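You operate a simulated robot arm through the tools that you are given. There is no shell and no other tool.

You run a simulated two-armed robot. Do the job below in one go: nothing can be reset, and whatever is moved stays where it is left.

TASK
Drain the water trap under the air drop.
Fine: shut the air lever and bleed to nought first; open the drain tap till the bowl is empty, then shut it; leave the air off and the pressure wheel alone. Where these are worked on the way, their far stop is far enough and under half their travel is too little: drain tap.

Only the result counts: the job must be done as asked and must still hold three seconds after the hand-in. Knocking over, shifting, dropping, spilling or breaking anything else fails it.

THE ROBOT
Two 6-joint arms with two-finger parallel grippers on one trunk that stands fixed in place. Base frame: the origin is at the foot of the trunk, x ahead of it, y to its left, z up. Units: mm, degrees, N and s.
The left shoulder is at [-51, 177, 869], the right one opposite. With the tool pointing down near the work surface each hand reaches from about 100 to 740 mm from the base axis, measured 20 degrees to its own side. Payload 1.57 kg a hand.
The TCP of each hand is the grasp point between the finger pads, 30 mm short of the fingertips. In the tool frame z runs along the fingers and y along their closing line. The gripper opens to 80 mm. The fingers are 17 mm wide and 12 mm thick; the gripper's body (40 by 82 mm) begins 80 mm behind the TCP.
Orientation is that of the tool frame in the base frame, as a unit quaternion [w, x, y, z]. With the fingers straight down and closing along the base's y, the tool's x points along the base's -x, its y along +y and its z along -z.

THE INTERFACE
- The arms move only by the tool arm_command. It takes "left_motion", "right_motion" or both (then of equal length, played together; a hand with none holds still); each is text: rows parted by semicolons, each of 7 numbers parted by spaces: the closure, from 0 (fully open) to 1 (shut), then the shift along the base's x, y, z in units of 250 mm (1.0 is 250 mm), then the turn, a rotation vector about the base's x, y, z in units of 120 degrees (1.0 is 120 degrees). In form: gripper dx dy dz ax ay az; .... A call has 1 to 20 rows; each row is the pose to reach, as a shift and turn from the pose commanded when the call began. A call with a number of a shift or a turn outside -1 to 1 is refused whole. Each row takes 0.2 s and may step no farther than 50 mm and 8.6 degrees from the row before; otherwise, or with a gripper value out of range, the whole call is refused. Where a pose cannot be reached the arm comes as near as it can. A force on the tool above 40 N (or 10 N above the force at the start of the call, whichever is more), or a blocked arm, ends the call early, and 0.2 s more pass. The fingers move at their own pace (about 72 mm/s each) and stop on an object; they squeeze with about 25 N. The grip force told is the motor's: it shows also when the fingers shut on nothing. Time passes only in rows, and 0.2 s behind the last, so rows that repeat a pose let the fingers close. The reply holds the time, the measured pose of the TCP, the force on the tool along the base axes, the opening and the grip force, in the units named above and with some noise, with the torque about the TCP (base axes, N m) and any sound that the robot's microphone picked up.
- Cameras (640 x 400 px; columns grow to the right, rows downward): "scene" is now at [24.2, -36.1, 1595.6]; the picture's right is [-0.41, -0.91, 0.00], its down [-0.62, 0.28, -0.73] and it looks along [0.66, -0.30, -0.69] (base axes); focal length 327 px, centre (320, 200). "left" rides on the left gripper at [72, 7, -122] in its tool frame; the picture's right is [-0.09, 1.00, 0.00], its down [-0.84, -0.08, -0.54] and it looks along [-0.54, -0.05, 0.84] (tool axes); focal length 238 px, centre (320, 200). "right" rides on the right gripper at [72, -7, -122] in its tool frame; the picture's right is [0.09, 1.00, 0.00], its down [-0.84, 0.08, -0.54] and it looks along [-0.54, 0.05, 0.84] (tool axes); focal length 238 px, centre (320, 200). There is no depth. A picture from a camera that has moved, and an enlarged one, comes with that camera's place and axes in the base frame and with its lens. The place of the scene camera against the robot may be out by one fixed shift of up to 12 mm in any direction.
- camera(camera): a new picture of that camera. The clock stands still meanwhile.
- slide_trunk(by): moves the trunk up (or, below 0, down) by that many mm; the arms and the scene camera ride with it, the base frame stays. It gives what a move gives, with no picture.
- head_to(pan, tilt): turns the head with the scene camera to pan (to the left, within 143 degrees either way) and tilt (down, from -29 to 69), counted from straight ahead of the robot (the tilt from the chest, where the trunk bows). It gives what a move gives.
- enlarge(camera, box): a new picture of the part [left, top, right, bottom] of that camera's present view, enlarged. The clock stands still meanwhile.
- job_done(): hands the job in; it is judged then, once.

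Places have to be worked out from the pictures, the camera data and where the tool is seen. Open the grippers and draw the arms clear of the work before you hand the job in, unless the task says otherwise.

The tools are called as name(argument=value, ...) on one line, values as JSON. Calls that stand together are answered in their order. arm_command: Moves the arms, as the interface text tells. Its arguments: {"type":"object","properties":{"left_motion":{"type":"string"},"right_motion":{"type":"string"}},"required":[]} The other tools are called the same way: slide_trunk (by) moves the trunk up or down; head_to (pan, tilt) turns the head that bears the scene camera; camera (camera) takes a picture; enlarge (camera, box) takes an enlarged picture of a part of a camera's view; job_done () hands the job in.

At the start:

```text
time_s: 0.0
left_ee_pos: [284.6, -28.9, 1380.8]
left_tcp_rot: [0.001, 0.0, 1.0, 0.0]
left_ft_force: [0.5, 0.1, 0.2]
left_ft_torque: [0.01, 0.03, 0.0]
left_grip_width: 80.0
left_gripper_force: 0.1
right_ee_pos: [279.0, -305.1, 1379.8]
right_tcp_rot: [0.0, 0.0, 1.0, -0.001]
right_ft_force: [0.7, 0.2, 0.2]
right_ft_torque: [0.01, 0.02, 0.0]
right_grip_width: 80.0
right_gripper_force: 0.0
trunk travel left (down, up): [-309.0, 19.0]
head pan, tilt (commanded): [-24.3, 43.2]
```

scene: 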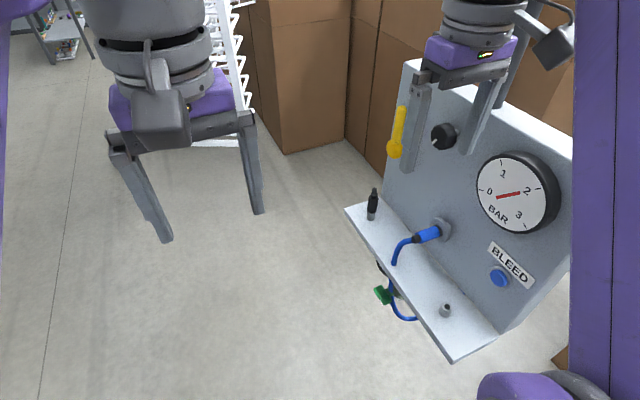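
right: 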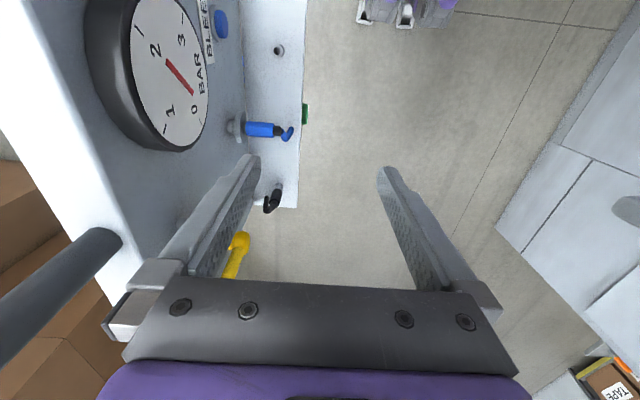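
left: 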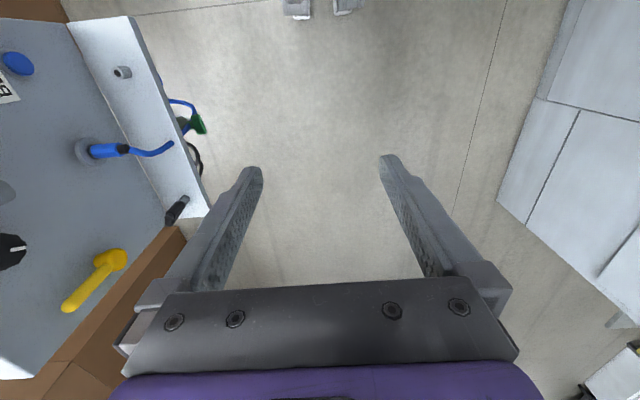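

I'll begin by looking at the panel more closely from the scene camera and both hand cameras, to find the lever, the bleed button, the gauge and the drain tap.

enlarge(camera="scene", box=[330, 60, 590, 222])

enlarge(camera="scene", box=[330, 200, 590, 362])

enlarge(camera="left", box=[0, 0, 260, 330])

enlarge(camera="right", box=[60, 0, 340, 290])

```text
2.46 times, centred on (460, 141) of scene
camera zoom: at [24.2, -36.1, 1595.6], right [-0.41, -0.91, 0.0], down [-0.62, 0.28, -0.73], along [0.66, -0.3, -0.69], focal length 804 px, centre (-25, 345)
```

zoom: 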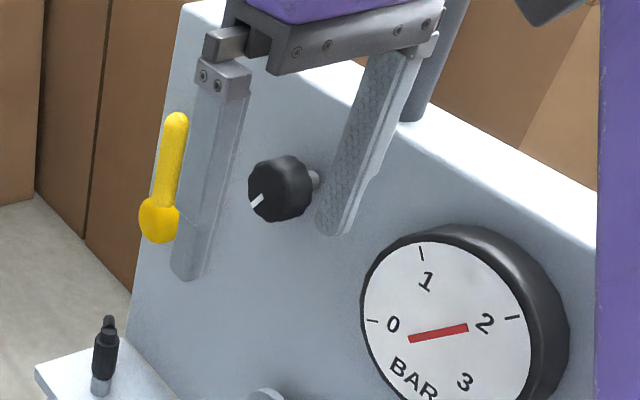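

```text
2.46 times, centred on (460, 281) of scene
camera zoom: at [24.2, -36.1, 1595.6], right [-0.41, -0.91, 0.0], down [-0.62, 0.28, -0.73], along [0.66, -0.3, -0.69], focal length 804 px, centre (-25, 1)
```

zoom: 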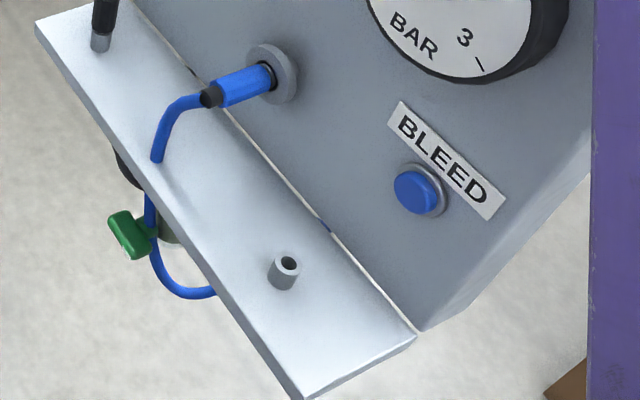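

```text
1.21 times, centred on (130, 165) of left
camera zoom: at [213.5, -21.9, 1502.9], right [0.09, 1.0, 0.0], down [0.84, -0.08, 0.54], along [0.54, -0.05, -0.84], focal length 289 px, centre (550, 242)
```

zoom: 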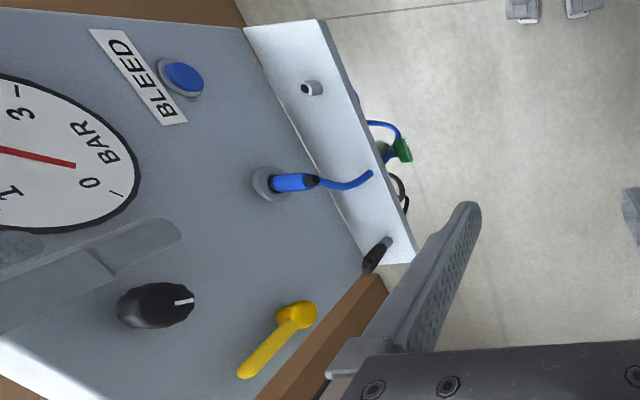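

```text
1.38 times, centred on (200, 145) of right
camera zoom: at [205.7, -314.6, 1502.5], right [-0.09, 1.0, 0.0], down [0.84, 0.08, 0.54], along [0.54, 0.05, -0.84], focal length 329 px, centre (486, 276)
```

zoom: 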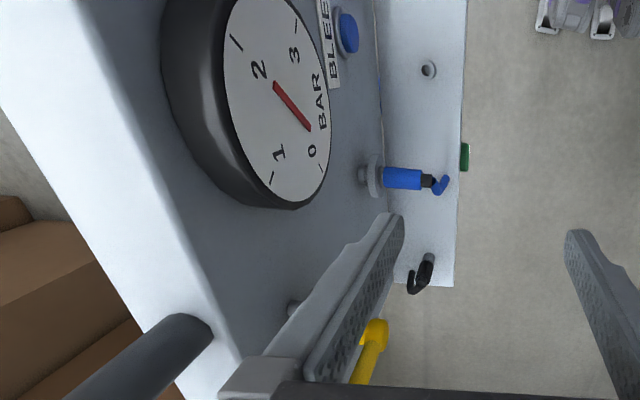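

The panel faces +y (its face is about y = -462) and runs along x. By triangulation the yellow lever pivot is near (510, -435, 1190) with the lever pointing up, the bleed button is near (197, -448, 1117), the shelf top is at about z = 1015, and the green tap sits under the shelf front near (352, -350, 885). I'll draw both hands to the left, away from the panel, for a clear view.

arm_command(left_motion="0 0 0.2 0 0 0 0; 0 0 0.4 0 0 0 0; 0 0 0.6 0 0 0 0; 0 0 0.8 0 0 0 0; 0 0 0.9 0 0 0 0", right_motion="0 0 0.15 0 0 0 0; 0 0 0.3 0 0 0 0; 0 0 0.45 0 0 0 0; 0 0 0.55 0 0 0 0; 0 0 0.6 0 0 0 0")

```text
time_s: 1.2
left_ee_pos: [287.2, 195.0, 1379.8]
left_tcp_rot: [0.001, 0.0, 1.0, 0.0]
left_ft_force: [0.6, 0.8, 0.4]
left_ft_torque: [-0.04, 0.02, -0.03]
left_grip_width: 79.8
left_gripper_force: 0.1
right_ee_pos: [277.9, -155.6, 1377.5]
right_tcp_rot: [-0.001, 0.0, 1.0, 0.0]
right_ft_force: [-0.7, 0.8, -0.8]
right_ft_torque: [-0.02, 0.03, 0.04]
right_grip_width: 79.8
right_gripper_force: 0.1
trunk travel left (down, up): [-309.0, 19.0]
head pan, tilt (commanded): [-24.3, 43.2]
```

Both hands are clear. I'll pan the head more to the right to look at the panel head-on, and take pictures.

head_to(pan=-50, tilt=42)

camera(camera="scene")

camera(camera="right")

```text
time_s: 2.1
left_ee_pos: [286.2, 195.2, 1379.2]
left_tcp_rot: [0.0, 0.0, 1.0, 0.001]
left_ft_force: [0.0, -0.1, -0.4]
left_ft_torque: [-0.03, 0.0, -0.01]
left_grip_width: 80.0
left_gripper_force: 0.0
right_ee_pos: [277.5, -155.3, 1378.0]
right_tcp_rot: [-0.001, -0.001, 1.0, 0.0]
right_ft_force: [0.0, -0.3, -0.2]
right_ft_torque: [0.0, -0.01, 0.0]
right_grip_width: 79.8
right_gripper_force: 0.0
trunk travel left (down, up): [-309.0, 19.0]
head pan, tilt (commanded): [-50.0, 42.0]
```

```text
taken
camera scene: at [2.7, -66.1, 1597.4], right [-0.77, -0.64, 0.0], down [-0.43, 0.51, -0.74], along [0.48, -0.57, -0.67], focal length 327 px, centre (320, 200)
```

scene: 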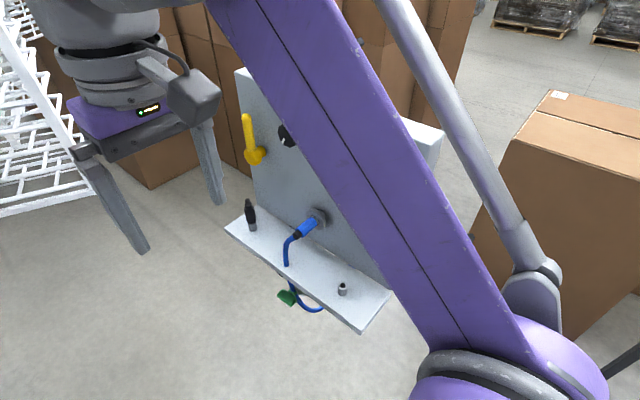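

```text
taken
camera right: at [205.1, -164.6, 1500.7], right [-0.09, 1.0, 0.0], down [0.84, 0.08, 0.54], along [0.54, 0.05, -0.84], focal length 238 px, centre (320, 200)
```

right: 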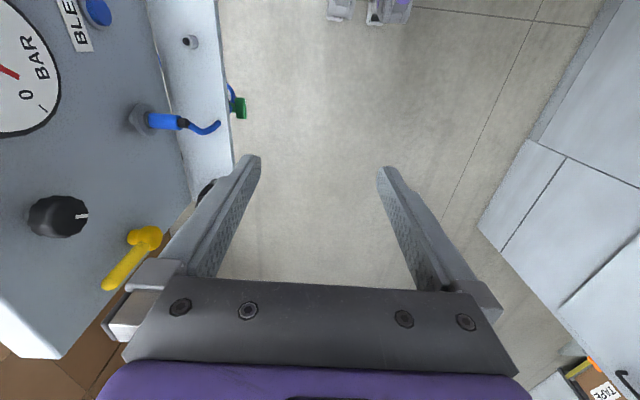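

The right upper arm blocks the head's view, so I'll use the hand cameras instead. I'll turn the right tool to point at the panel (-y) with its camera on top, at about (300, -155, 1230), and move the left hand farther out.

arm_command(left_motion="0 0 0.05 0 0 0 0; 0 0 0.1 0 0 0 0; 0 0 0.15 0 0 0 0; 0 0 0.2 0 0 0 0; 0 0 0.25 0 0 0 0; 0 0 0.3 0 0 0 0; 0 0 0.35 0 0 0 0; 0 0 0.4 0 0 0 0; 0 0 0.4 0 0 0 0; 0 0 0.4 0 0 0 0; 0 0 0.4 0 0 0 0; 0 0 0.4 0 0 0 0; 0 0 0.4 0 0 0 0; 0 0 0.4 0 0 0 0; 0 0 0.4 0 0 0 0", right_motion="0 0.01 0 -0.04 -0.0385 0.0385 0.0385; 0 0.02 0 -0.08 -0.077 0.077 0.077; 0 0.03 0 -0.12 -0.1155 0.1155 0.1155; 0 0.04 0 -0.16 -0.154 0.154 0.154; 0 0.05 0 -0.2 -0.1924 0.1924 0.1924; 0 0.06 0 -0.24 -0.2309 0.2309 0.2309; 0 0.07 0 -0.28 -0.2694 0.2694 0.2694; 0 0.08 0 -0.32 -0.3079 0.3079 0.3079; 0 0.09 0 -0.36 -0.3464 0.3464 0.3464; 0 0.1 0 -0.4 -0.3849 0.3849 0.3849; 0 0.1 0 -0.44 -0.4234 0.4234 0.4234; 0 0.1 0 -0.48 -0.4619 0.4619 0.4619; 0 0.1 0 -0.52 -0.5003 0.5003 0.5003; 0 0.1 0 -0.56 -0.5388 0.5388 0.5388; 0 0.1 0 -0.6 -0.5773 0.5773 0.5773")

camera(camera="right")

camera(camera="scene")

```text
time_s: 3.2
left_ee_pos: [284.1, 251.2, 1379.7]
left_tcp_rot: [0.0, 0.0, 1.0, 0.0]
left_ft_force: [0.4, -0.1, 0.0]
left_ft_torque: [0.03, 0.01, -0.01]
left_grip_width: 80.2
left_gripper_force: 0.2
right_ee_pos: [292.2, -154.8, 1332.8]
right_tcp_rot: [-0.172, -0.178, 0.953, -0.177]
right_ft_force: [3.1, -0.9, -3.8]
right_ft_torque: [0.02, 0.23, -0.05]
right_grip_width: 80.0
right_gripper_force: 0.1
trunk travel left (down, up): [-309.0, 19.0]
head pan, tilt (commanded): [-50.0, 42.0]
stopped in row 5 (right hand): the force on the tool passed its limit at 68 N (the readings are from after the stop); the commanded pose is now the measured one
```

```text
taken
camera right: at [263.1, -134.4, 1470.5], right [-0.48, 0.85, -0.24], down [0.85, 0.52, 0.13], along [0.23, -0.14, -0.96], focal length 238 px, centre (320, 200)
```

right: 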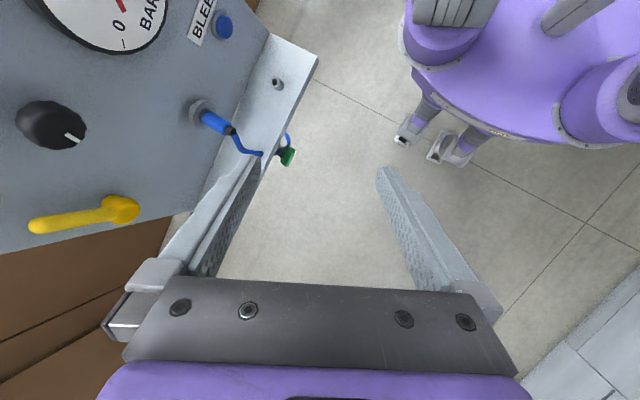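

```text
taken
camera scene: at [2.8, -65.8, 1597.5], right [-0.77, -0.64, 0.0], down [-0.43, 0.51, -0.74], along [0.48, -0.57, -0.67], focal length 327 px, centre (320, 200)
```

scene: 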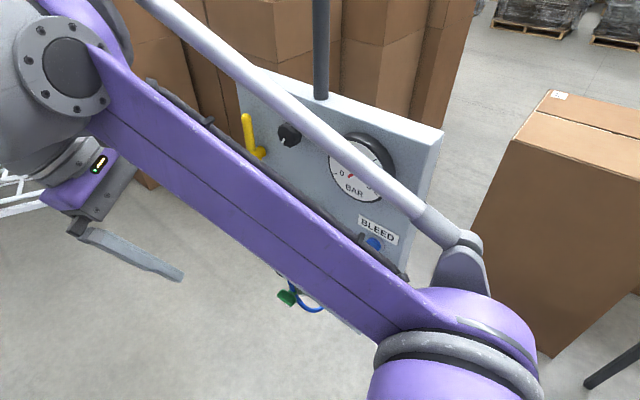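

The right arm folds too tightly for this; the left arm should reach across more naturally, with its wrist about 500–700 mm from its shoulder. I'll look at the space to the robot's right to find a place to park the right arm.

head_to(pan=-85, tilt=40)

camera(camera="scene")

camera(camera="left")

```text
time_s: 4.2
left_ee_pos: [284.5, 251.2, 1378.9]
left_tcp_rot: [0.0, 0.0, 1.0, 0.0]
left_ft_force: [0.4, -0.3, -0.2]
left_ft_torque: [-0.01, 0.01, -0.04]
left_grip_width: 80.0
left_gripper_force: 0.0
right_ee_pos: [291.9, -155.0, 1331.4]
right_tcp_rot: [-0.171, -0.177, 0.953, -0.176]
right_ft_force: [2.5, -3.3, -3.8]
right_ft_torque: [0.35, 0.32, 0.03]
right_grip_width: 80.1
right_gripper_force: 0.0
trunk travel left (down, up): [-309.0, 19.0]
head pan, tilt (commanded): [-85.0, 40.0]
```

```text
taken
camera scene: at [-43.6, -86.8, 1600.4], right [-1.0, -0.09, 0.0], down [-0.06, 0.64, -0.77], along [0.07, -0.76, -0.64], focal length 327 px, centre (320, 200)
```

scene: 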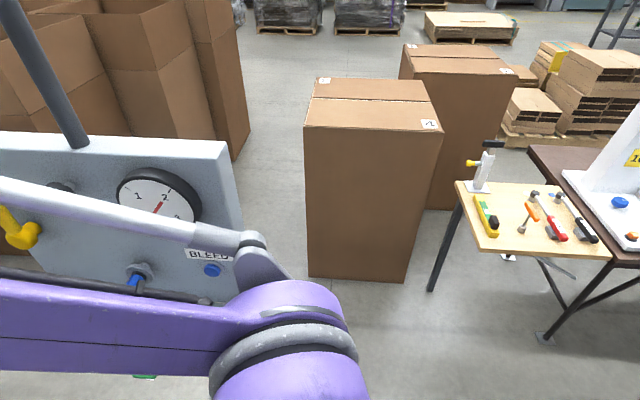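

```text
taken
camera left: at [213.3, 259.0, 1502.3], right [0.09, 1.0, 0.0], down [0.84, -0.08, 0.54], along [0.54, -0.05, -0.84], focal length 238 px, centre (320, 200)
```

left: 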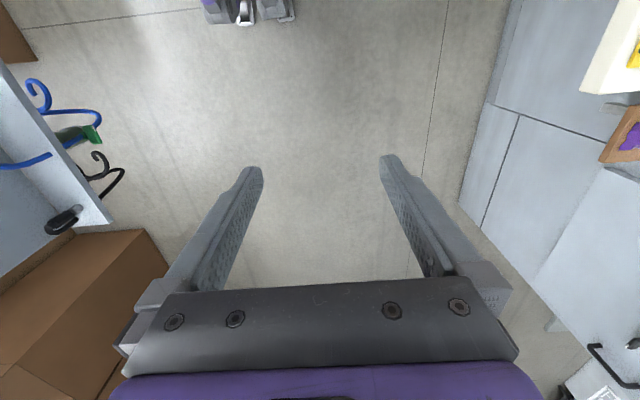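

There is open space to the robot's right (the nearest box is beyond y = -1260), so I can park the right hand near (20, -480). The right hand shows a slight standing force, so I'll first undo the turn along the same path.

arm_command(right_motion="0 -0.01 0 0.04 0.0385 -0.0385 -0.0385; 0 -0.02 0 0.08 0.077 -0.077 -0.077; 0 -0.03 0 0.12 0.1155 -0.1155 -0.1155; 0 -0.04 0 0.16 0.154 -0.154 -0.154; 0 -0.05 0 0.19 0.1924 -0.1924 -0.1924; 0 -0.05 0 0.19 0.1924 -0.1924 -0.1924")

```text
time_s: 5.7
left_ee_pos: [285.4, 251.4, 1380.1]
left_tcp_rot: [0.0, 0.0, 1.0, 0.0]
left_ft_force: [0.1, -0.3, -0.2]
left_ft_torque: [-0.01, -0.01, -0.01]
left_grip_width: 79.8
left_gripper_force: 0.1
right_ee_pos: [279.8, -155.8, 1378.4]
right_tcp_rot: [0.029, 0.023, 0.999, 0.022]
right_ft_force: [-0.7, -0.8, -1.0]
right_ft_torque: [0.01, 0.01, -0.02]
right_grip_width: 80.3
right_gripper_force: 0.0
trunk travel left (down, up): [-309.0, 19.0]
head pan, tilt (commanded): [-85.0, 40.0]
```

That released cleanly. Now I'll swing the right hand back and out to the robot's right, clear of the panel's near end at x ≈ 140.

arm_command(right_motion="0 -0.128 -0.083 0 0 0 0; 0 -0.256 -0.166 0 0 0 0; 0 -0.384 -0.25 0 0 0 0; 0 -0.512 -0.333 0 0 0 0; 0 -0.64 -0.416 0 0 0 0; 0 -0.697 -0.542 0 0 0 0; 0 -0.754 -0.667 0 0 0 0; 0 -0.811 -0.793 0 0 0 0; 0 -0.869 -0.919 0 0 0 0")

camera(camera="scene")

```text
time_s: 7.1
left_ee_pos: [284.9, 252.7, 1379.7]
left_tcp_rot: [0.0, 0.0, 1.0, -0.001]
left_ft_force: [0.1, -0.1, -0.2]
left_ft_torque: [0.01, 0.0, -0.01]
left_grip_width: 80.0
left_gripper_force: 0.1
right_ee_pos: [122.2, -257.4, 1374.3]
right_tcp_rot: [0.024, -0.11, 0.993, 0.039]
right_ft_force: [0.7, 0.3, 0.2]
right_ft_torque: [-0.05, 0.02, -0.01]
right_grip_width: 79.8
right_gripper_force: 0.0
trunk travel left (down, up): [-309.0, 19.0]
head pan, tilt (commanded): [-85.0, 40.0]
stopped in row 7 (right hand): the arm was blocked; the commanded pose is now the measured one
```

```text
taken
camera scene: at [-43.9, -87.2, 1600.3], right [-1.0, -0.09, 0.0], down [-0.06, 0.64, -0.77], along [0.07, -0.76, -0.64], focal length 327 px, centre (320, 200)
```

scene: 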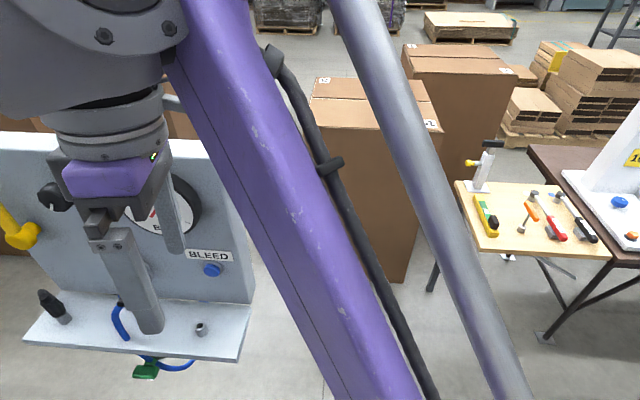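

The arm folds to its limit that close to the shoulder. I'll raise the right hand about 110 mm, which unfolds the elbow and clears the panel top, then carry it to the right while letting it yaw with the arm.

arm_command(right_motion="0 0.02 0 0.1 0 0 0; 0 0.04 0 0.2 0 0 0; 0 0.04 0 0.3 0 0 0; 0 0.04 0 0.4 0 0 0; 0 0.04 0 0.46 0 0 0")

```text
time_s: 8.3
left_ee_pos: [284.4, 251.4, 1380.0]
left_tcp_rot: [0.001, 0.0, 1.0, -0.001]
left_ft_force: [-0.1, -0.1, -0.3]
left_ft_torque: [-0.01, 0.0, 0.0]
left_grip_width: 79.8
left_gripper_force: 0.0
right_ee_pos: [137.1, -271.5, 1406.3]
right_tcp_rot: [0.023, -0.108, 0.993, 0.039]
right_ft_force: [0.1, -0.1, 1.1]
right_ft_torque: [-0.01, 0.02, -0.02]
right_grip_width: 80.1
right_gripper_force: 0.0
right hand out of reach, approached as far as the arm can: row 2, 3, 4, 5
trunk travel left (down, up): [-309.0, 19.0]
head pan, tilt (commanded): [-85.0, 40.0]
```

The hand can go no higher, so the shoulder really is at z ≈ 869 and the arms started near full extension. Lower down there is plenty of reach, so the right arm can do the work after all. I'll bring it to (290, -170, 1180) with the fingers straight down again.

arm_command(right_motion="0 0.0765 0.0505 -0.113 -0.0046 0.0027 -0.0129; 0 0.153 0.101 -0.226 -0.0092 0.0055 -0.0258; 0 0.2295 0.1515 -0.339 -0.0138 0.0082 -0.0387; 0 0.306 0.202 -0.452 -0.0184 0.011 -0.0516; 0 0.3825 0.2525 -0.565 -0.023 0.0137 -0.0645; 0 0.459 0.303 -0.678 -0.0276 0.0165 -0.0774; 0 0.5355 0.3535 -0.791 -0.0322 0.0192 -0.0903; 0 0.612 0.404 -0.904 -0.037 0.022 -0.103; 0 0.612 0.404 -0.904 -0.037 0.022 -0.103")

```text
time_s: 10.3
left_ee_pos: [284.2, 251.7, 1379.7]
left_tcp_rot: [0.0, -0.001, 1.0, 0.0]
left_ft_force: [0.5, -0.1, 0.4]
left_ft_torque: [0.04, 0.01, 0.03]
left_grip_width: 80.0
left_gripper_force: 0.1
right_ee_pos: [287.5, -170.8, 1176.7]
right_tcp_rot: [0.002, -0.002, 1.0, -0.001]
right_ft_force: [-0.4, 1.2, -0.1]
right_ft_torque: [-0.02, 0.0, 0.0]
right_grip_width: 80.0
right_gripper_force: 0.0
trunk travel left (down, up): [-309.0, 19.0]
head pan, tilt (commanded): [-85.0, 40.0]
```

Now I'll turn the right tool to point at the panel (-y) with its camera on top, with the TCP held in about the same place.

arm_command(right_motion="0 0 0 0 -0.0385 0.0385 0.0385; 0 0 0 0 -0.077 0.077 0.077; 0 0 0 0 -0.1155 0.1155 0.1155; 0 0 0 0 -0.154 0.154 0.154; 0 0 0 0 -0.1924 0.1924 0.1924; 0 0 0 0 -0.2309 0.2309 0.2309; 0 0 0 0 -0.2694 0.2694 0.2694; 0 0 0 0 -0.3079 0.3079 0.3079; 0 0 0 0 -0.3464 0.3464 0.3464; 0 0 0 0 -0.3849 0.3849 0.3849; 0 0 0 0 -0.4234 0.4234 0.4234; 0 0 0 0 -0.4619 0.4619 0.4619; 0 0 0 0 -0.5003 0.5003 0.5003; 0 0 0 0 -0.5388 0.5388 0.5388; 0 0 0 0 -0.5773 0.5773 0.5773; 0 0 0 0 -0.5773 0.5773 0.5773")

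camera(camera="right")

camera(camera="scene")

```text
time_s: 13.7
left_ee_pos: [285.8, 251.4, 1379.8]
left_tcp_rot: [0.0, 0.001, 1.0, 0.0]
left_ft_force: [-0.1, 0.3, -0.4]
left_ft_torque: [-0.03, -0.03, 0.02]
left_grip_width: 80.0
left_gripper_force: 0.0
right_ee_pos: [327.8, -233.2, 1174.0]
right_tcp_rot: [0.499, 0.503, -0.498, 0.501]
right_ft_force: [0.5, -0.6, 0.4]
right_ft_torque: [-0.01, -0.01, 0.01]
right_grip_width: 80.2
right_gripper_force: 0.1
right hand out of reach, approached as far as the arm can: row 7, 8, 9, 10, 11, 12, 13, 14, 15, 16
trunk travel left (down, up): [-309.0, 19.0]
head pan, tilt (commanded): [-85.0, 40.0]
```

```text
taken
camera right: at [332.8, -113.3, 1246.9], right [-1.0, 0.0, 0.1], down [-0.08, 0.54, -0.84], along [-0.05, -0.84, -0.54], focal length 238 px, centre (320, 200)
```

right: 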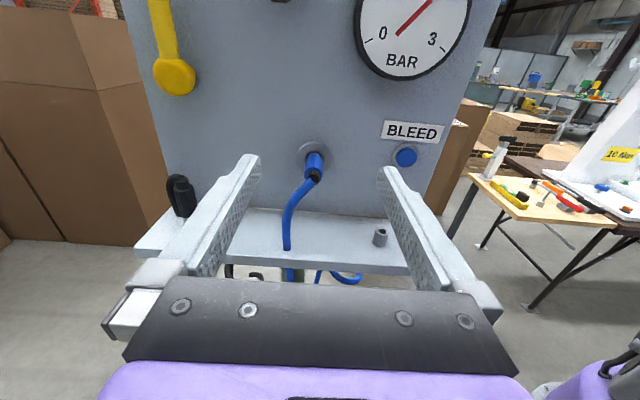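

```text
taken
camera scene: at [-43.5, -87.0, 1600.4], right [-1.0, -0.09, 0.0], down [-0.06, 0.64, -0.77], along [0.07, -0.76, -0.64], focal length 327 px, centre (320, 200)
```

scene: 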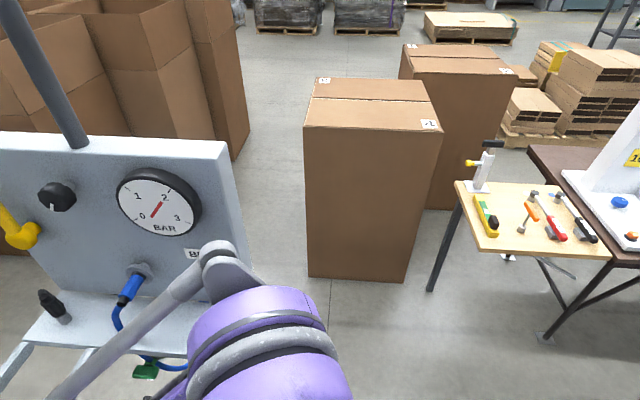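

The tool now points squarely at the panel, and the gauge, bleed button, lever and shelf are all in view. I'll enlarge parts of this view for detail.

enlarge(camera="right", box=[130, 0, 290, 100])

enlarge(camera="right", box=[330, 0, 490, 100])

enlarge(camera="right", box=[340, 100, 500, 200])

enlarge(camera="right", box=[200, 190, 400, 300])

enlarge(camera="scene", box=[0, 130, 260, 292])

```text
4.00 times, centred on (210, 50) of right
camera zoom: at [332.8, -113.3, 1246.9], right [-1.0, 0.0, 0.1], down [-0.08, 0.54, -0.84], along [-0.05, -0.84, -0.54], focal length 953 px, centre (760, 800)
```

zoom: 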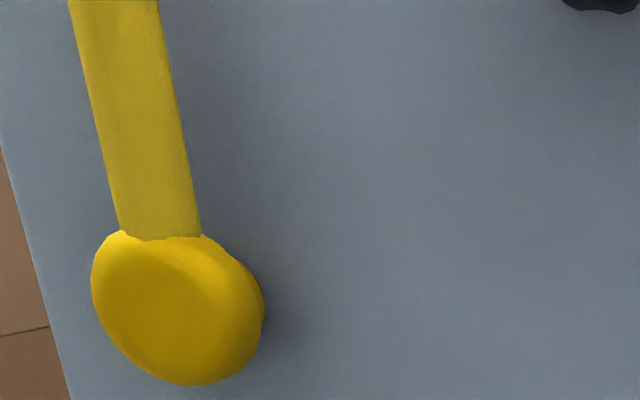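

```text
4.00 times, centred on (410, 50) of right
camera zoom: at [332.8, -113.3, 1246.9], right [-1.0, 0.0, 0.1], down [-0.08, 0.54, -0.84], along [-0.05, -0.84, -0.54], focal length 953 px, centre (-40, 800)
```

zoom: 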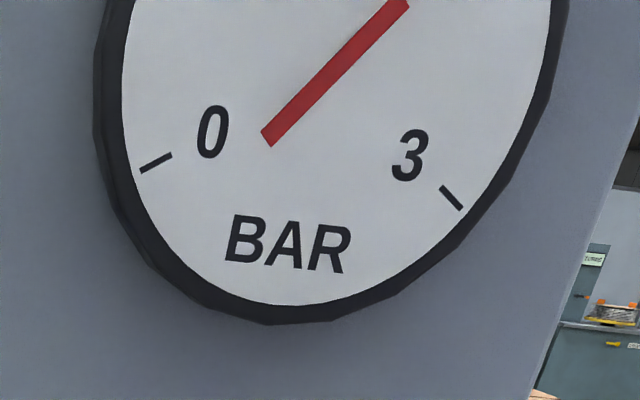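

```text
4.00 times, centred on (420, 150) of right
camera zoom: at [332.8, -113.3, 1246.9], right [-1.0, 0.0, 0.1], down [-0.08, 0.54, -0.84], along [-0.05, -0.84, -0.54], focal length 953 px, centre (-80, 400)
```

zoom: 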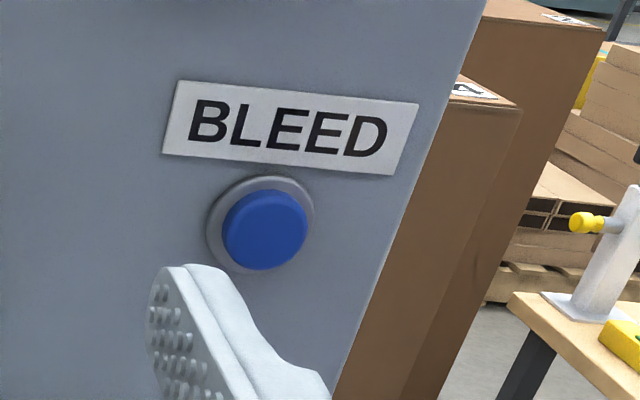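

```text
3.20 times, centred on (300, 245) of right
camera zoom: at [332.8, -113.3, 1246.9], right [-1.0, 0.0, 0.1], down [-0.08, 0.54, -0.84], along [-0.05, -0.84, -0.54], focal length 763 px, centre (384, 56)
```

zoom: 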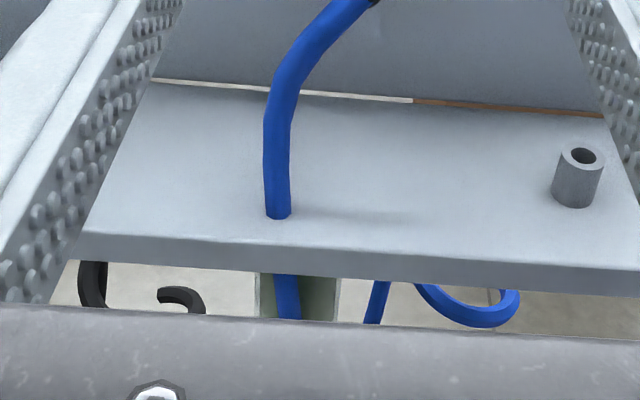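

```text
2.46 times, centred on (130, 211) of scene
camera zoom: at [-43.5, -87.0, 1600.4], right [-1.0, -0.09, 0.0], down [-0.06, 0.64, -0.77], along [0.07, -0.76, -0.64], focal length 804 px, centre (788, 173)
```

zoom: 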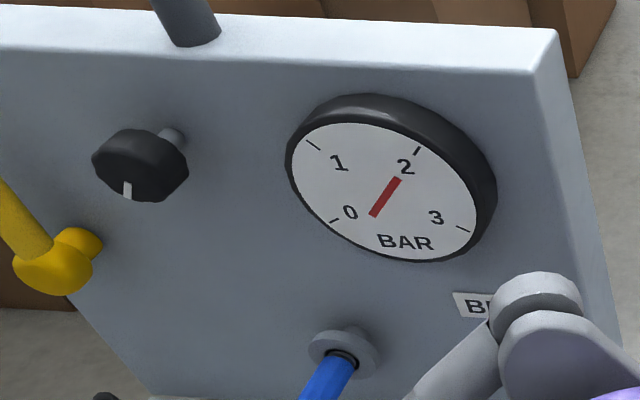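

The gauge reads about 2 bar. I put the lever hub at (502, -430, 1198) with its tip at z ≈ 1290, the bleed button at (194, -446, 1119), and the wheel near (384, -425, 1298). I'll shut the fingers and move out in front of the lever on its +x side, staying off the panel, to look from there.

arm_command(right_motion="1 0.1 -0.03 0.047 0 0 0; 1 0.21 -0.06 0.094 0 0 0; 1 0.32 -0.09 0.141 0 0 0; 1 0.43 -0.12 0.188 0 0 0; 1 0.54 -0.15 0.235 0 0 0; 1 0.65 -0.18 0.282 0 0 0; 1 0.76 -0.21 0.329 0 0 0; 1 0.868 -0.24 0.376 0 0 0; 1 0.868 -0.24 0.376 0 0 0")

camera(camera="right")

camera(camera="scene")

```text
time_s: 15.7
left_ee_pos: [284.6, 250.4, 1378.7]
left_tcp_rot: [0.0, 0.001, 1.0, 0.0]
left_ft_force: [0.3, -0.1, 0.3]
left_ft_torque: [0.0, -0.02, 0.04]
left_grip_width: 80.1
left_gripper_force: 0.0
right_ee_pos: [543.3, -292.8, 1269.0]
right_tcp_rot: [0.5, 0.502, -0.5, 0.498]
right_ft_force: [-0.2, 0.6, 0.2]
right_ft_torque: [-0.01, 0.0, -0.04]
right_grip_width: 0.1
right_gripper_force: 21.0
trunk travel left (down, up): [-309.0, 19.0]
head pan, tilt (commanded): [-85.0, 40.0]
```

```text
taken
camera right: at [548.9, -173.5, 1340.9], right [-1.0, 0.0, 0.09], down [-0.08, 0.54, -0.84], along [-0.05, -0.84, -0.54], focal length 238 px, centre (320, 200)
```

right: 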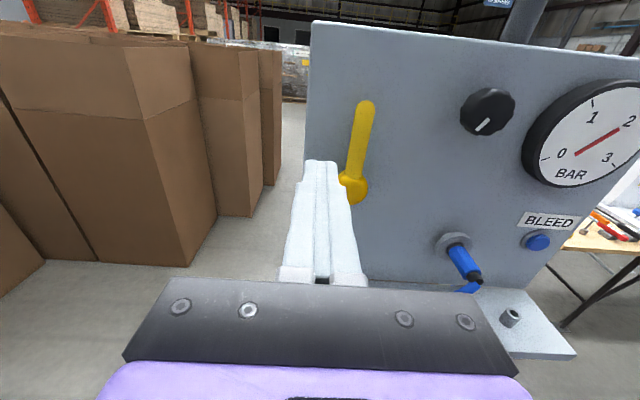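

```text
taken
camera scene: at [-44.4, -86.7, 1600.3], right [-1.0, -0.09, 0.0], down [-0.06, 0.64, -0.77], along [0.07, -0.76, -0.64], focal length 327 px, centre (320, 200)
```

scene: 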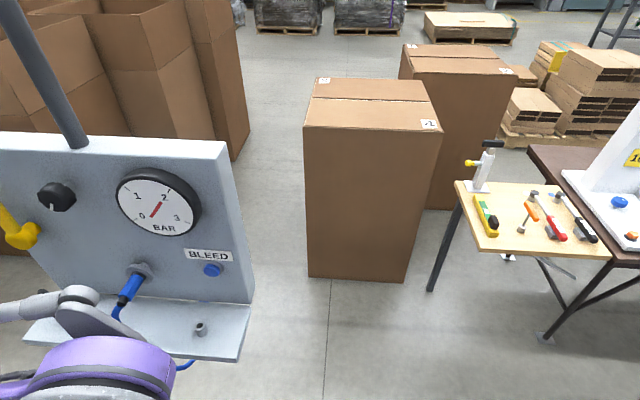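

The reach is fine here. I'll enlarge the lever to fix its place relative to the fingers.

enlarge(camera="right", box=[280, 80, 440, 220])

```text
2.86 times, centred on (360, 150) of right
camera zoom: at [548.9, -173.5, 1340.9], right [-1.0, 0.0, 0.09], down [-0.08, 0.54, -0.84], along [-0.05, -0.84, -0.54], focal length 681 px, centre (206, 343)
```

zoom: 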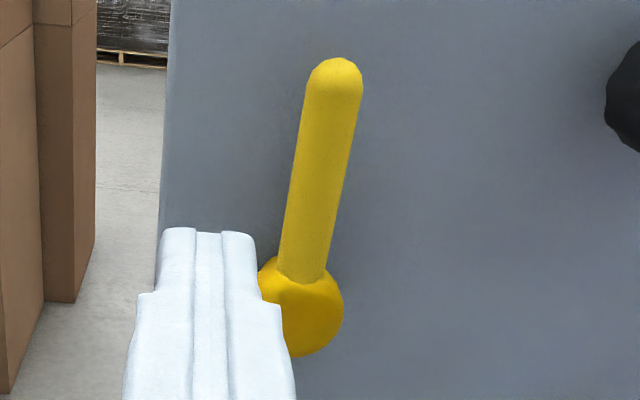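

The lever's axis is at x ≈ 498, y ≈ -420, running from the hub at z ≈ 1201 to the tip at 1294; the panel face is at y ≈ -457. I'll bring the shut fingers in beside the lever on its +x side, with the fingertips about 17 mm off the panel.

arm_command(right_motion="1 0 -0.1 0 0 0 0; 1 0 -0.2 0 0 0 0; 1 0 -0.3 0 0 0 0; 1 0 -0.4 0 0 0 0; 1 0 -0.468 0 0 0 0; 1 -0.03 -0.468 0 0 0 0; 1 -0.06 -0.468 0 0 0 0")

camera(camera="right")

```text
time_s: 17.3
left_ee_pos: [284.2, 251.7, 1380.7]
left_tcp_rot: [0.0, 0.0, 1.0, 0.001]
left_ft_force: [0.1, -0.4, -0.2]
left_ft_torque: [0.01, 0.0, 0.02]
left_grip_width: 80.1
left_gripper_force: 0.0
right_ee_pos: [526.9, -410.6, 1268.4]
right_tcp_rot: [0.5, 0.502, -0.5, 0.499]
right_ft_force: [0.7, 0.2, 0.2]
right_ft_torque: [-0.03, 0.01, 0.03]
right_grip_width: 0.2
right_gripper_force: 21.6
trunk travel left (down, up): [-309.0, 19.0]
head pan, tilt (commanded): [-85.0, 40.0]
```

```text
taken
camera right: at [533.3, -290.7, 1342.0], right [-1.0, 0.0, 0.09], down [-0.08, 0.54, -0.84], along [-0.05, -0.84, -0.54], focal length 238 px, centre (320, 200)
```

right: 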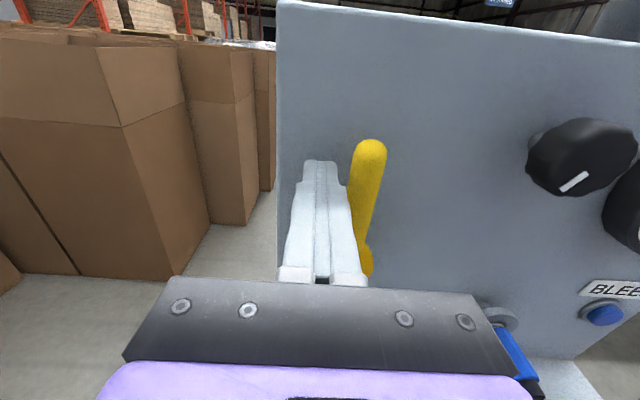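

The fingers sit just beside the lever with no contact force. I'll try a small push toward -x (clockwise as seen facing the panel) and watch the force.

arm_command(right_motion="1 -0.03 0 0.01 0 0 0; 1 -0.06 0 0.02 0 0 0; 1 -0.09 0 0.025 0 0 0; 1 -0.124 0 0.028 0 0 0")

camera(camera="right")

```text
time_s: 18.1
left_ee_pos: [289.2, 250.3, 1378.3]
left_tcp_rot: [-0.002, 0.0, 1.0, 0.001]
left_ft_force: [-0.5, 0.3, -0.1]
left_ft_torque: [0.02, -0.02, 0.02]
left_grip_width: 79.9
left_gripper_force: 0.1
right_ee_pos: [519.2, -408.7, 1272.0]
right_tcp_rot: [0.493, 0.509, -0.494, 0.504]
right_ft_force: [34.9, 0.0, -4.6]
right_ft_torque: [0.09, -0.1, 0.4]
right_grip_width: 0.1
right_gripper_force: 21.3
trunk travel left (down, up): [-309.0, 19.0]
head pan, tilt (commanded): [-85.0, 40.0]
stopped in row 3 (right hand): the force on the tool passed its limit at 45 N (the readings are from after the stop); the commanded pose is now the measured one
```

```text
taken
camera right: at [522.5, -289.8, 1345.5], right [-0.99, -0.03, 0.1], down [-0.1, 0.54, -0.83], along [-0.03, -0.84, -0.54], focal length 238 px, centre (320, 200)
```

right: 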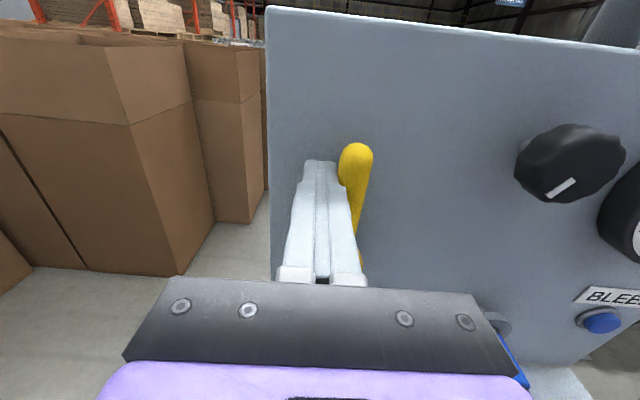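

The lever didn't move: a solid 35 N reaction after 2–3 mm, so that side looks like a stop. I'll back off, come out, and re-enter on the -x side to try the other direction.

arm_command(right_motion="1 0.05 0 0 0 0 -0.006; 1 0.05 0.18 0 0 0 -0.0124; 1 0.05 0.36 0 0 0 -0.0124; 1 -0.1 0.36 0 0 0 -0.0124; 1 -0.25 0.36 0 0 0 -0.0124; 1 -0.25 0.36 0 0 0 -0.0124")

camera(camera="right")

```text
time_s: 19.5
left_ee_pos: [285.1, 251.2, 1378.8]
left_tcp_rot: [0.0, 0.0, 1.0, 0.0]
left_ft_force: [0.6, 0.1, -0.2]
left_ft_torque: [0.0, 0.03, 0.0]
left_grip_width: 80.2
left_gripper_force: 0.0
right_ee_pos: [447.4, -318.9, 1276.9]
right_tcp_rot: [-0.503, -0.499, 0.503, -0.495]
right_ft_force: [-0.7, 0.4, -0.2]
right_ft_torque: [0.01, 0.0, -0.02]
right_grip_width: 0.2
right_gripper_force: 21.7
trunk travel left (down, up): [-309.0, 19.0]
head pan, tilt (commanded): [-85.0, 40.0]
```

```text
taken
camera right: at [454.4, -198.2, 1349.6], right [-1.0, 0.01, 0.1], down [-0.07, 0.55, -0.83], along [-0.06, -0.84, -0.54], focal length 238 px, centre (320, 200)
```

right: 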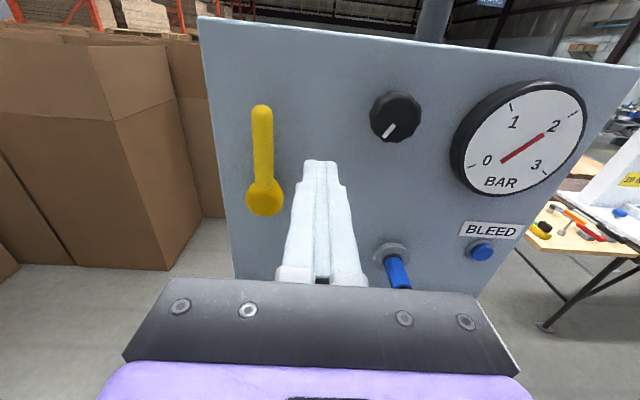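

The lever is still upright (hub about (500, -418, 1204)) and the gauge is at about 2 bar. I'll go in on the lever's -x side, well clear of the wheel, and push gently toward +x.

arm_command(right_motion="1 0.017 -0.12 -0.01 0 0 0; 1 0.034 -0.24 -0.02 0 0 0; 1 0.034 -0.364 -0.02 0 0 0; 1 0.07 -0.364 -0.02 0 0 0; 1 0.102 -0.364 -0.02 0 0 0; 1 0.134 -0.364 -0.012 0 0 0; 1 0.162 -0.364 -0.004 0 0 0")

camera(camera="right")

```text
time_s: 21.1
left_ee_pos: [284.6, 252.0, 1379.3]
left_tcp_rot: [0.0, -0.001, 1.0, 0.001]
left_ft_force: [0.3, -0.1, 0.5]
left_ft_torque: [0.0, 0.01, 0.03]
left_grip_width: 79.8
left_gripper_force: 0.0
right_ee_pos: [490.1, -408.8, 1274.3]
right_tcp_rot: [-0.503, -0.499, 0.503, -0.496]
right_ft_force: [-2.5, 0.9, -1.6]
right_ft_torque: [0.02, 0.03, 0.0]
right_grip_width: 0.3
right_gripper_force: 21.1
trunk travel left (down, up): [-309.0, 19.0]
head pan, tilt (commanded): [-85.0, 40.0]
```

```text
taken
camera right: at [497.5, -289.2, 1347.7], right [-1.0, 0.01, 0.09], down [-0.07, 0.55, -0.83], along [-0.06, -0.84, -0.54], focal length 238 px, centre (320, 200)
```

right: 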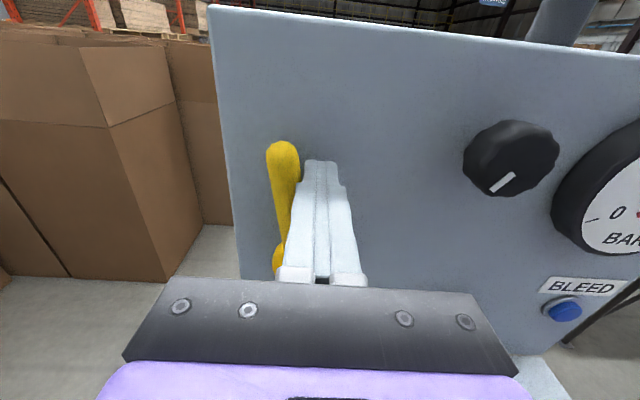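

The lever yields this way with only about 2.5 N and has begun tilting toward +x. I'll sweep it along its arc to the far stop.

arm_command(right_motion="1 0.04 0 0.012 0 0 0; 1 0.091 0 0.008 0 0 0; 1 0.126 0 0 0 0 0; 1 0.166 0 -0.015 0 0 0; 1 0.199 0 -0.034 0 0 0; 1 0.234 0 -0.061 0 0 0; 1 0.261 0 -0.089 0 0 0; 1 0.287 0 -0.127 0 0 0; 1 0.306 0 -0.163 0 0 0; 1 0.32 0 -0.207 0 0 0; 1 0.326 0 -0.234 0 0 0")

camera(camera="right")

```text
time_s: 23.5
left_ee_pos: [283.6, 252.5, 1379.0]
left_tcp_rot: [0.001, 0.0, 1.0, 0.0]
left_ft_force: [0.1, 0.3, -0.4]
left_ft_torque: [0.01, 0.0, 0.01]
left_grip_width: 79.9
left_gripper_force: 0.0
right_ee_pos: [572.4, -409.8, 1217.7]
right_tcp_rot: [0.503, 0.498, -0.502, 0.498]
right_ft_force: [3.4, -6.0, 22.3]
right_ft_torque: [-0.3, -0.06, 0.2]
right_grip_width: 0.0
right_gripper_force: 21.0
trunk travel left (down, up): [-309.0, 19.0]
head pan, tilt (commanded): [-85.0, 40.0]
```

```text
taken
camera right: at [579.2, -289.2, 1290.9], right [-1.0, 0.01, 0.09], down [-0.07, 0.54, -0.84], along [-0.06, -0.84, -0.54], focal length 238 px, centre (320, 200)
```

right: 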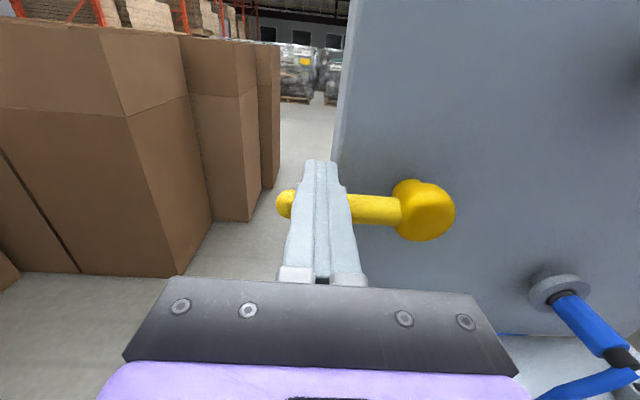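

The lever is now horizontal against its stop (22 N upward reaction). I'll lift off, draw back, and move toward the middle to check the lever and gauge.

arm_command(right_motion="1 0 0 0.1 0 0 0; 1 0 0.16 0.1 0 0 0; 1 0 0.34 0.1 0 0 0; 1 -0.1 0.48 0.08 0 0 0; 1 -0.28 0.48 0.04 0 0 0; 1 -0.46 0.48 0 0 0 0; 1 -0.64 0.48 -0.04 0 0 0; 1 -0.64 0.48 -0.04 0 0 0")

camera(camera="right")

camera(camera="scene")

```text
time_s: 25.3
left_ee_pos: [285.9, 252.0, 1379.2]
left_tcp_rot: [0.0, 0.0, 1.0, 0.0]
left_ft_force: [0.5, -0.3, -0.5]
left_ft_torque: [0.04, 0.04, -0.03]
left_grip_width: 80.0
left_gripper_force: 0.0
right_ee_pos: [413.5, -292.5, 1207.5]
right_tcp_rot: [-0.503, -0.499, 0.503, -0.495]
right_ft_force: [0.7, 0.5, -0.8]
right_ft_torque: [0.01, 0.02, 0.0]
right_grip_width: 0.0
right_gripper_force: 21.1
trunk travel left (down, up): [-309.0, 19.0]
head pan, tilt (commanded): [-85.0, 40.0]
```

```text
taken
camera right: at [421.4, -172.6, 1279.4], right [-1.0, 0.01, 0.1], down [-0.07, 0.55, -0.83], along [-0.06, -0.84, -0.54], focal length 238 px, centre (320, 200)
```

right: 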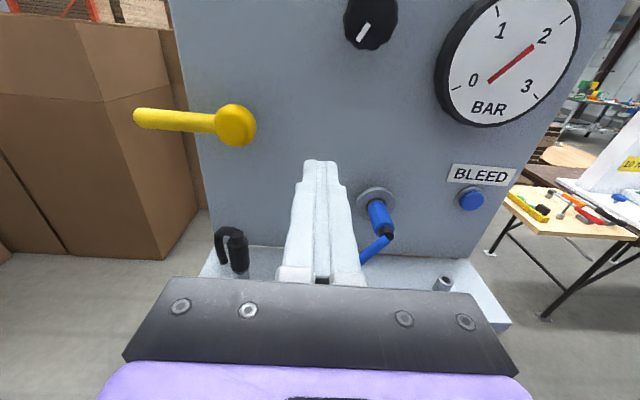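

```text
taken
camera scene: at [-42.4, -86.7, 1600.4], right [-1.0, -0.09, 0.0], down [-0.06, 0.64, -0.77], along [0.07, -0.76, -0.64], focal length 327 px, centre (320, 200)
```

scene: 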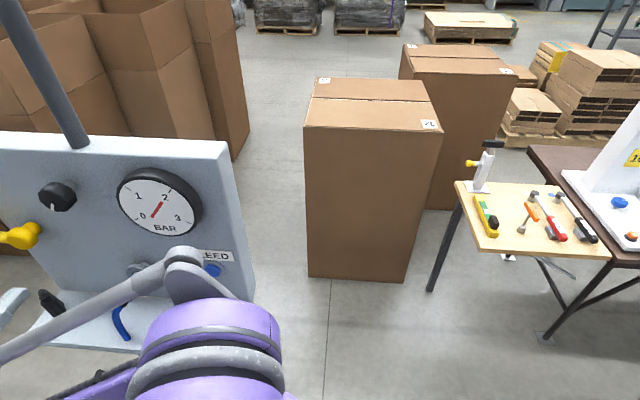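

The lever is horizontal and the gauge still holds at about 2 bar, as trapped pressure should. The bleed button is at about (194.5, -446, 1120), so I'll move the shut fingers in front of it.

arm_command(right_motion="1 -0.125 0 -0.05 0 0 0; 1 -0.25 -0.03 -0.1 0 0 0; 1 -0.375 -0.06 -0.15 0 0 0; 1 -0.5 -0.09 -0.2 0 0 0; 1 -0.625 -0.12 -0.25 0 0 0; 1 -0.75 -0.15 -0.3 0 0 0; 1 -0.876 -0.19 -0.35 0 0 0; 1 -0.876 -0.19 -0.35 0 0 0")

camera(camera="right")

```text
time_s: 27.1
left_ee_pos: [285.7, 251.7, 1379.0]
left_tcp_rot: [0.0, 0.0, 1.0, -0.001]
left_ft_force: [0.4, -0.2, -0.2]
left_ft_torque: [-0.03, 0.04, 0.04]
left_grip_width: 80.0
left_gripper_force: 0.1
right_ee_pos: [193.3, -337.9, 1114.5]
right_tcp_rot: [-0.503, -0.499, 0.503, -0.495]
right_ft_force: [-0.5, -0.2, -0.1]
right_ft_torque: [0.0, 0.04, -0.01]
right_grip_width: 0.0
right_gripper_force: 21.3
trunk travel left (down, up): [-309.0, 19.0]
head pan, tilt (commanded): [-85.0, 40.0]
```

```text
taken
camera right: at [200.6, -216.3, 1188.4], right [-1.0, 0.01, 0.1], down [-0.07, 0.55, -0.83], along [-0.06, -0.84, -0.54], focal length 238 px, centre (320, 200)
```

right: 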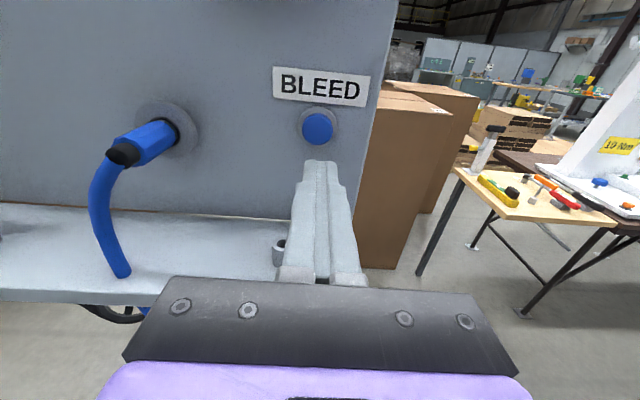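

The fingertips are almost aligned; the button is about 6 mm higher. I'll correct that and push in slowly, watching for force and hiss.

arm_command(right_motion="1 0.006 -0.1 0.026 0 0 0; 1 0.006 -0.2 0.026 0 0 0; 1 0.006 -0.27 0.026 0 0 0; 1 0.006 -0.29 0.026 0 0 0; 1 0.006 -0.305 0.026 0 0 0; 1 0.006 -0.32 0.026 0 0 0; 1 0.006 -0.33 0.026 0 0 0; 1 0.006 -0.33 0.026 0 0 0; 1 0.006 -0.33 0.026 0 0 0")

camera(camera="right")

camera(camera="scene")

```text
time_s: 28.6
left_ee_pos: [285.4, 257.3, 1378.3]
left_tcp_rot: [0.0, 0.0, 1.0, -0.002]
left_ft_force: [0.1, -0.9, -0.1]
left_ft_torque: [0.01, -0.01, 0.0]
left_grip_width: 80.0
left_gripper_force: 0.0
right_ee_pos: [193.1, -413.9, 1124.3]
right_tcp_rot: [-0.501, -0.5, 0.503, -0.496]
right_ft_force: [0.4, 29.0, -3.3]
right_ft_torque: [-0.05, 0.33, 0.06]
right_grip_width: 0.0
right_gripper_force: 21.8
trunk travel left (down, up): [-309.0, 19.0]
head pan, tilt (commanded): [-85.0, 40.0]
heard: click
stopped in row 7 (right hand): the force on the tool passed its limit at 44 N (the readings are from after the stop); the commanded pose is now the measured one
```

```text
taken
camera right: at [200.2, -294.2, 1198.0], right [-1.0, 0.01, 0.09], down [-0.08, 0.55, -0.83], along [-0.06, -0.84, -0.55], focal length 238 px, centre (320, 200)
```

right: 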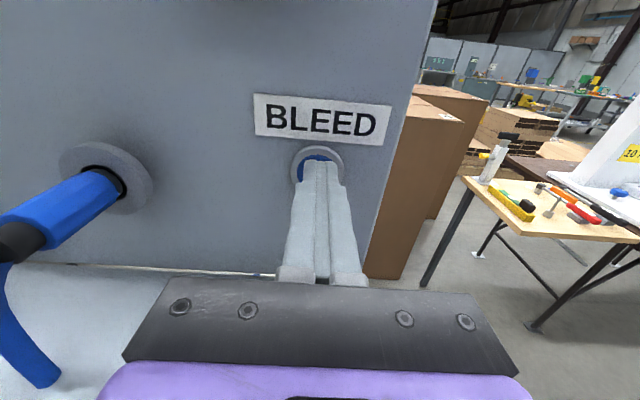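

```text
taken
camera scene: at [-43.9, -81.5, 1600.7], right [-1.0, -0.09, 0.0], down [-0.06, 0.64, -0.77], along [0.07, -0.77, -0.64], focal length 327 px, centre (320, 200)
```

scene: 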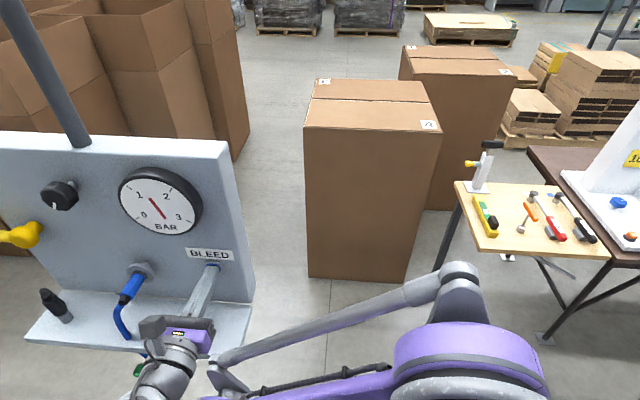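

A click sounded and the needle is already falling, so the bleed is open. I'll hold the button in and watch the gauge.

arm_command(right_motion="1 0 0 0 0 0 0; 1 0 0 0 0 0 0; 1 0 0 0 0 0 0")

enlarge(camera="scene", box=[100, 150, 260, 250])

```text
time_s: 29.4
left_ee_pos: [284.1, 256.5, 1377.9]
left_tcp_rot: [0.0, 0.001, 1.0, -0.003]
left_ft_force: [0.0, -0.3, 0.8]
left_ft_torque: [0.0, 0.0, 0.02]
left_grip_width: 80.1
left_gripper_force: 0.0
right_ee_pos: [193.3, -412.4, 1124.5]
right_tcp_rot: [-0.501, -0.5, 0.504, -0.495]
right_ft_force: [1.2, 34.6, -7.6]
right_ft_torque: [0.12, -0.14, 0.11]
right_grip_width: 0.0
right_gripper_force: 21.1
trunk travel left (down, up): [-309.0, 19.0]
head pan, tilt (commanded): [-85.0, 40.0]
```

```text
4.00 times, centred on (180, 200) of scene
camera zoom: at [-43.2, -80.9, 1600.6], right [-1.0, -0.09, 0.0], down [-0.06, 0.64, -0.77], along [0.07, -0.77, -0.64], focal length 1307 px, centre (880, 200)
```

zoom: 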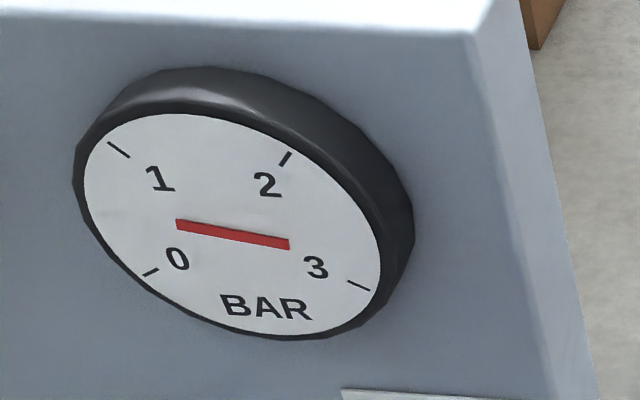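

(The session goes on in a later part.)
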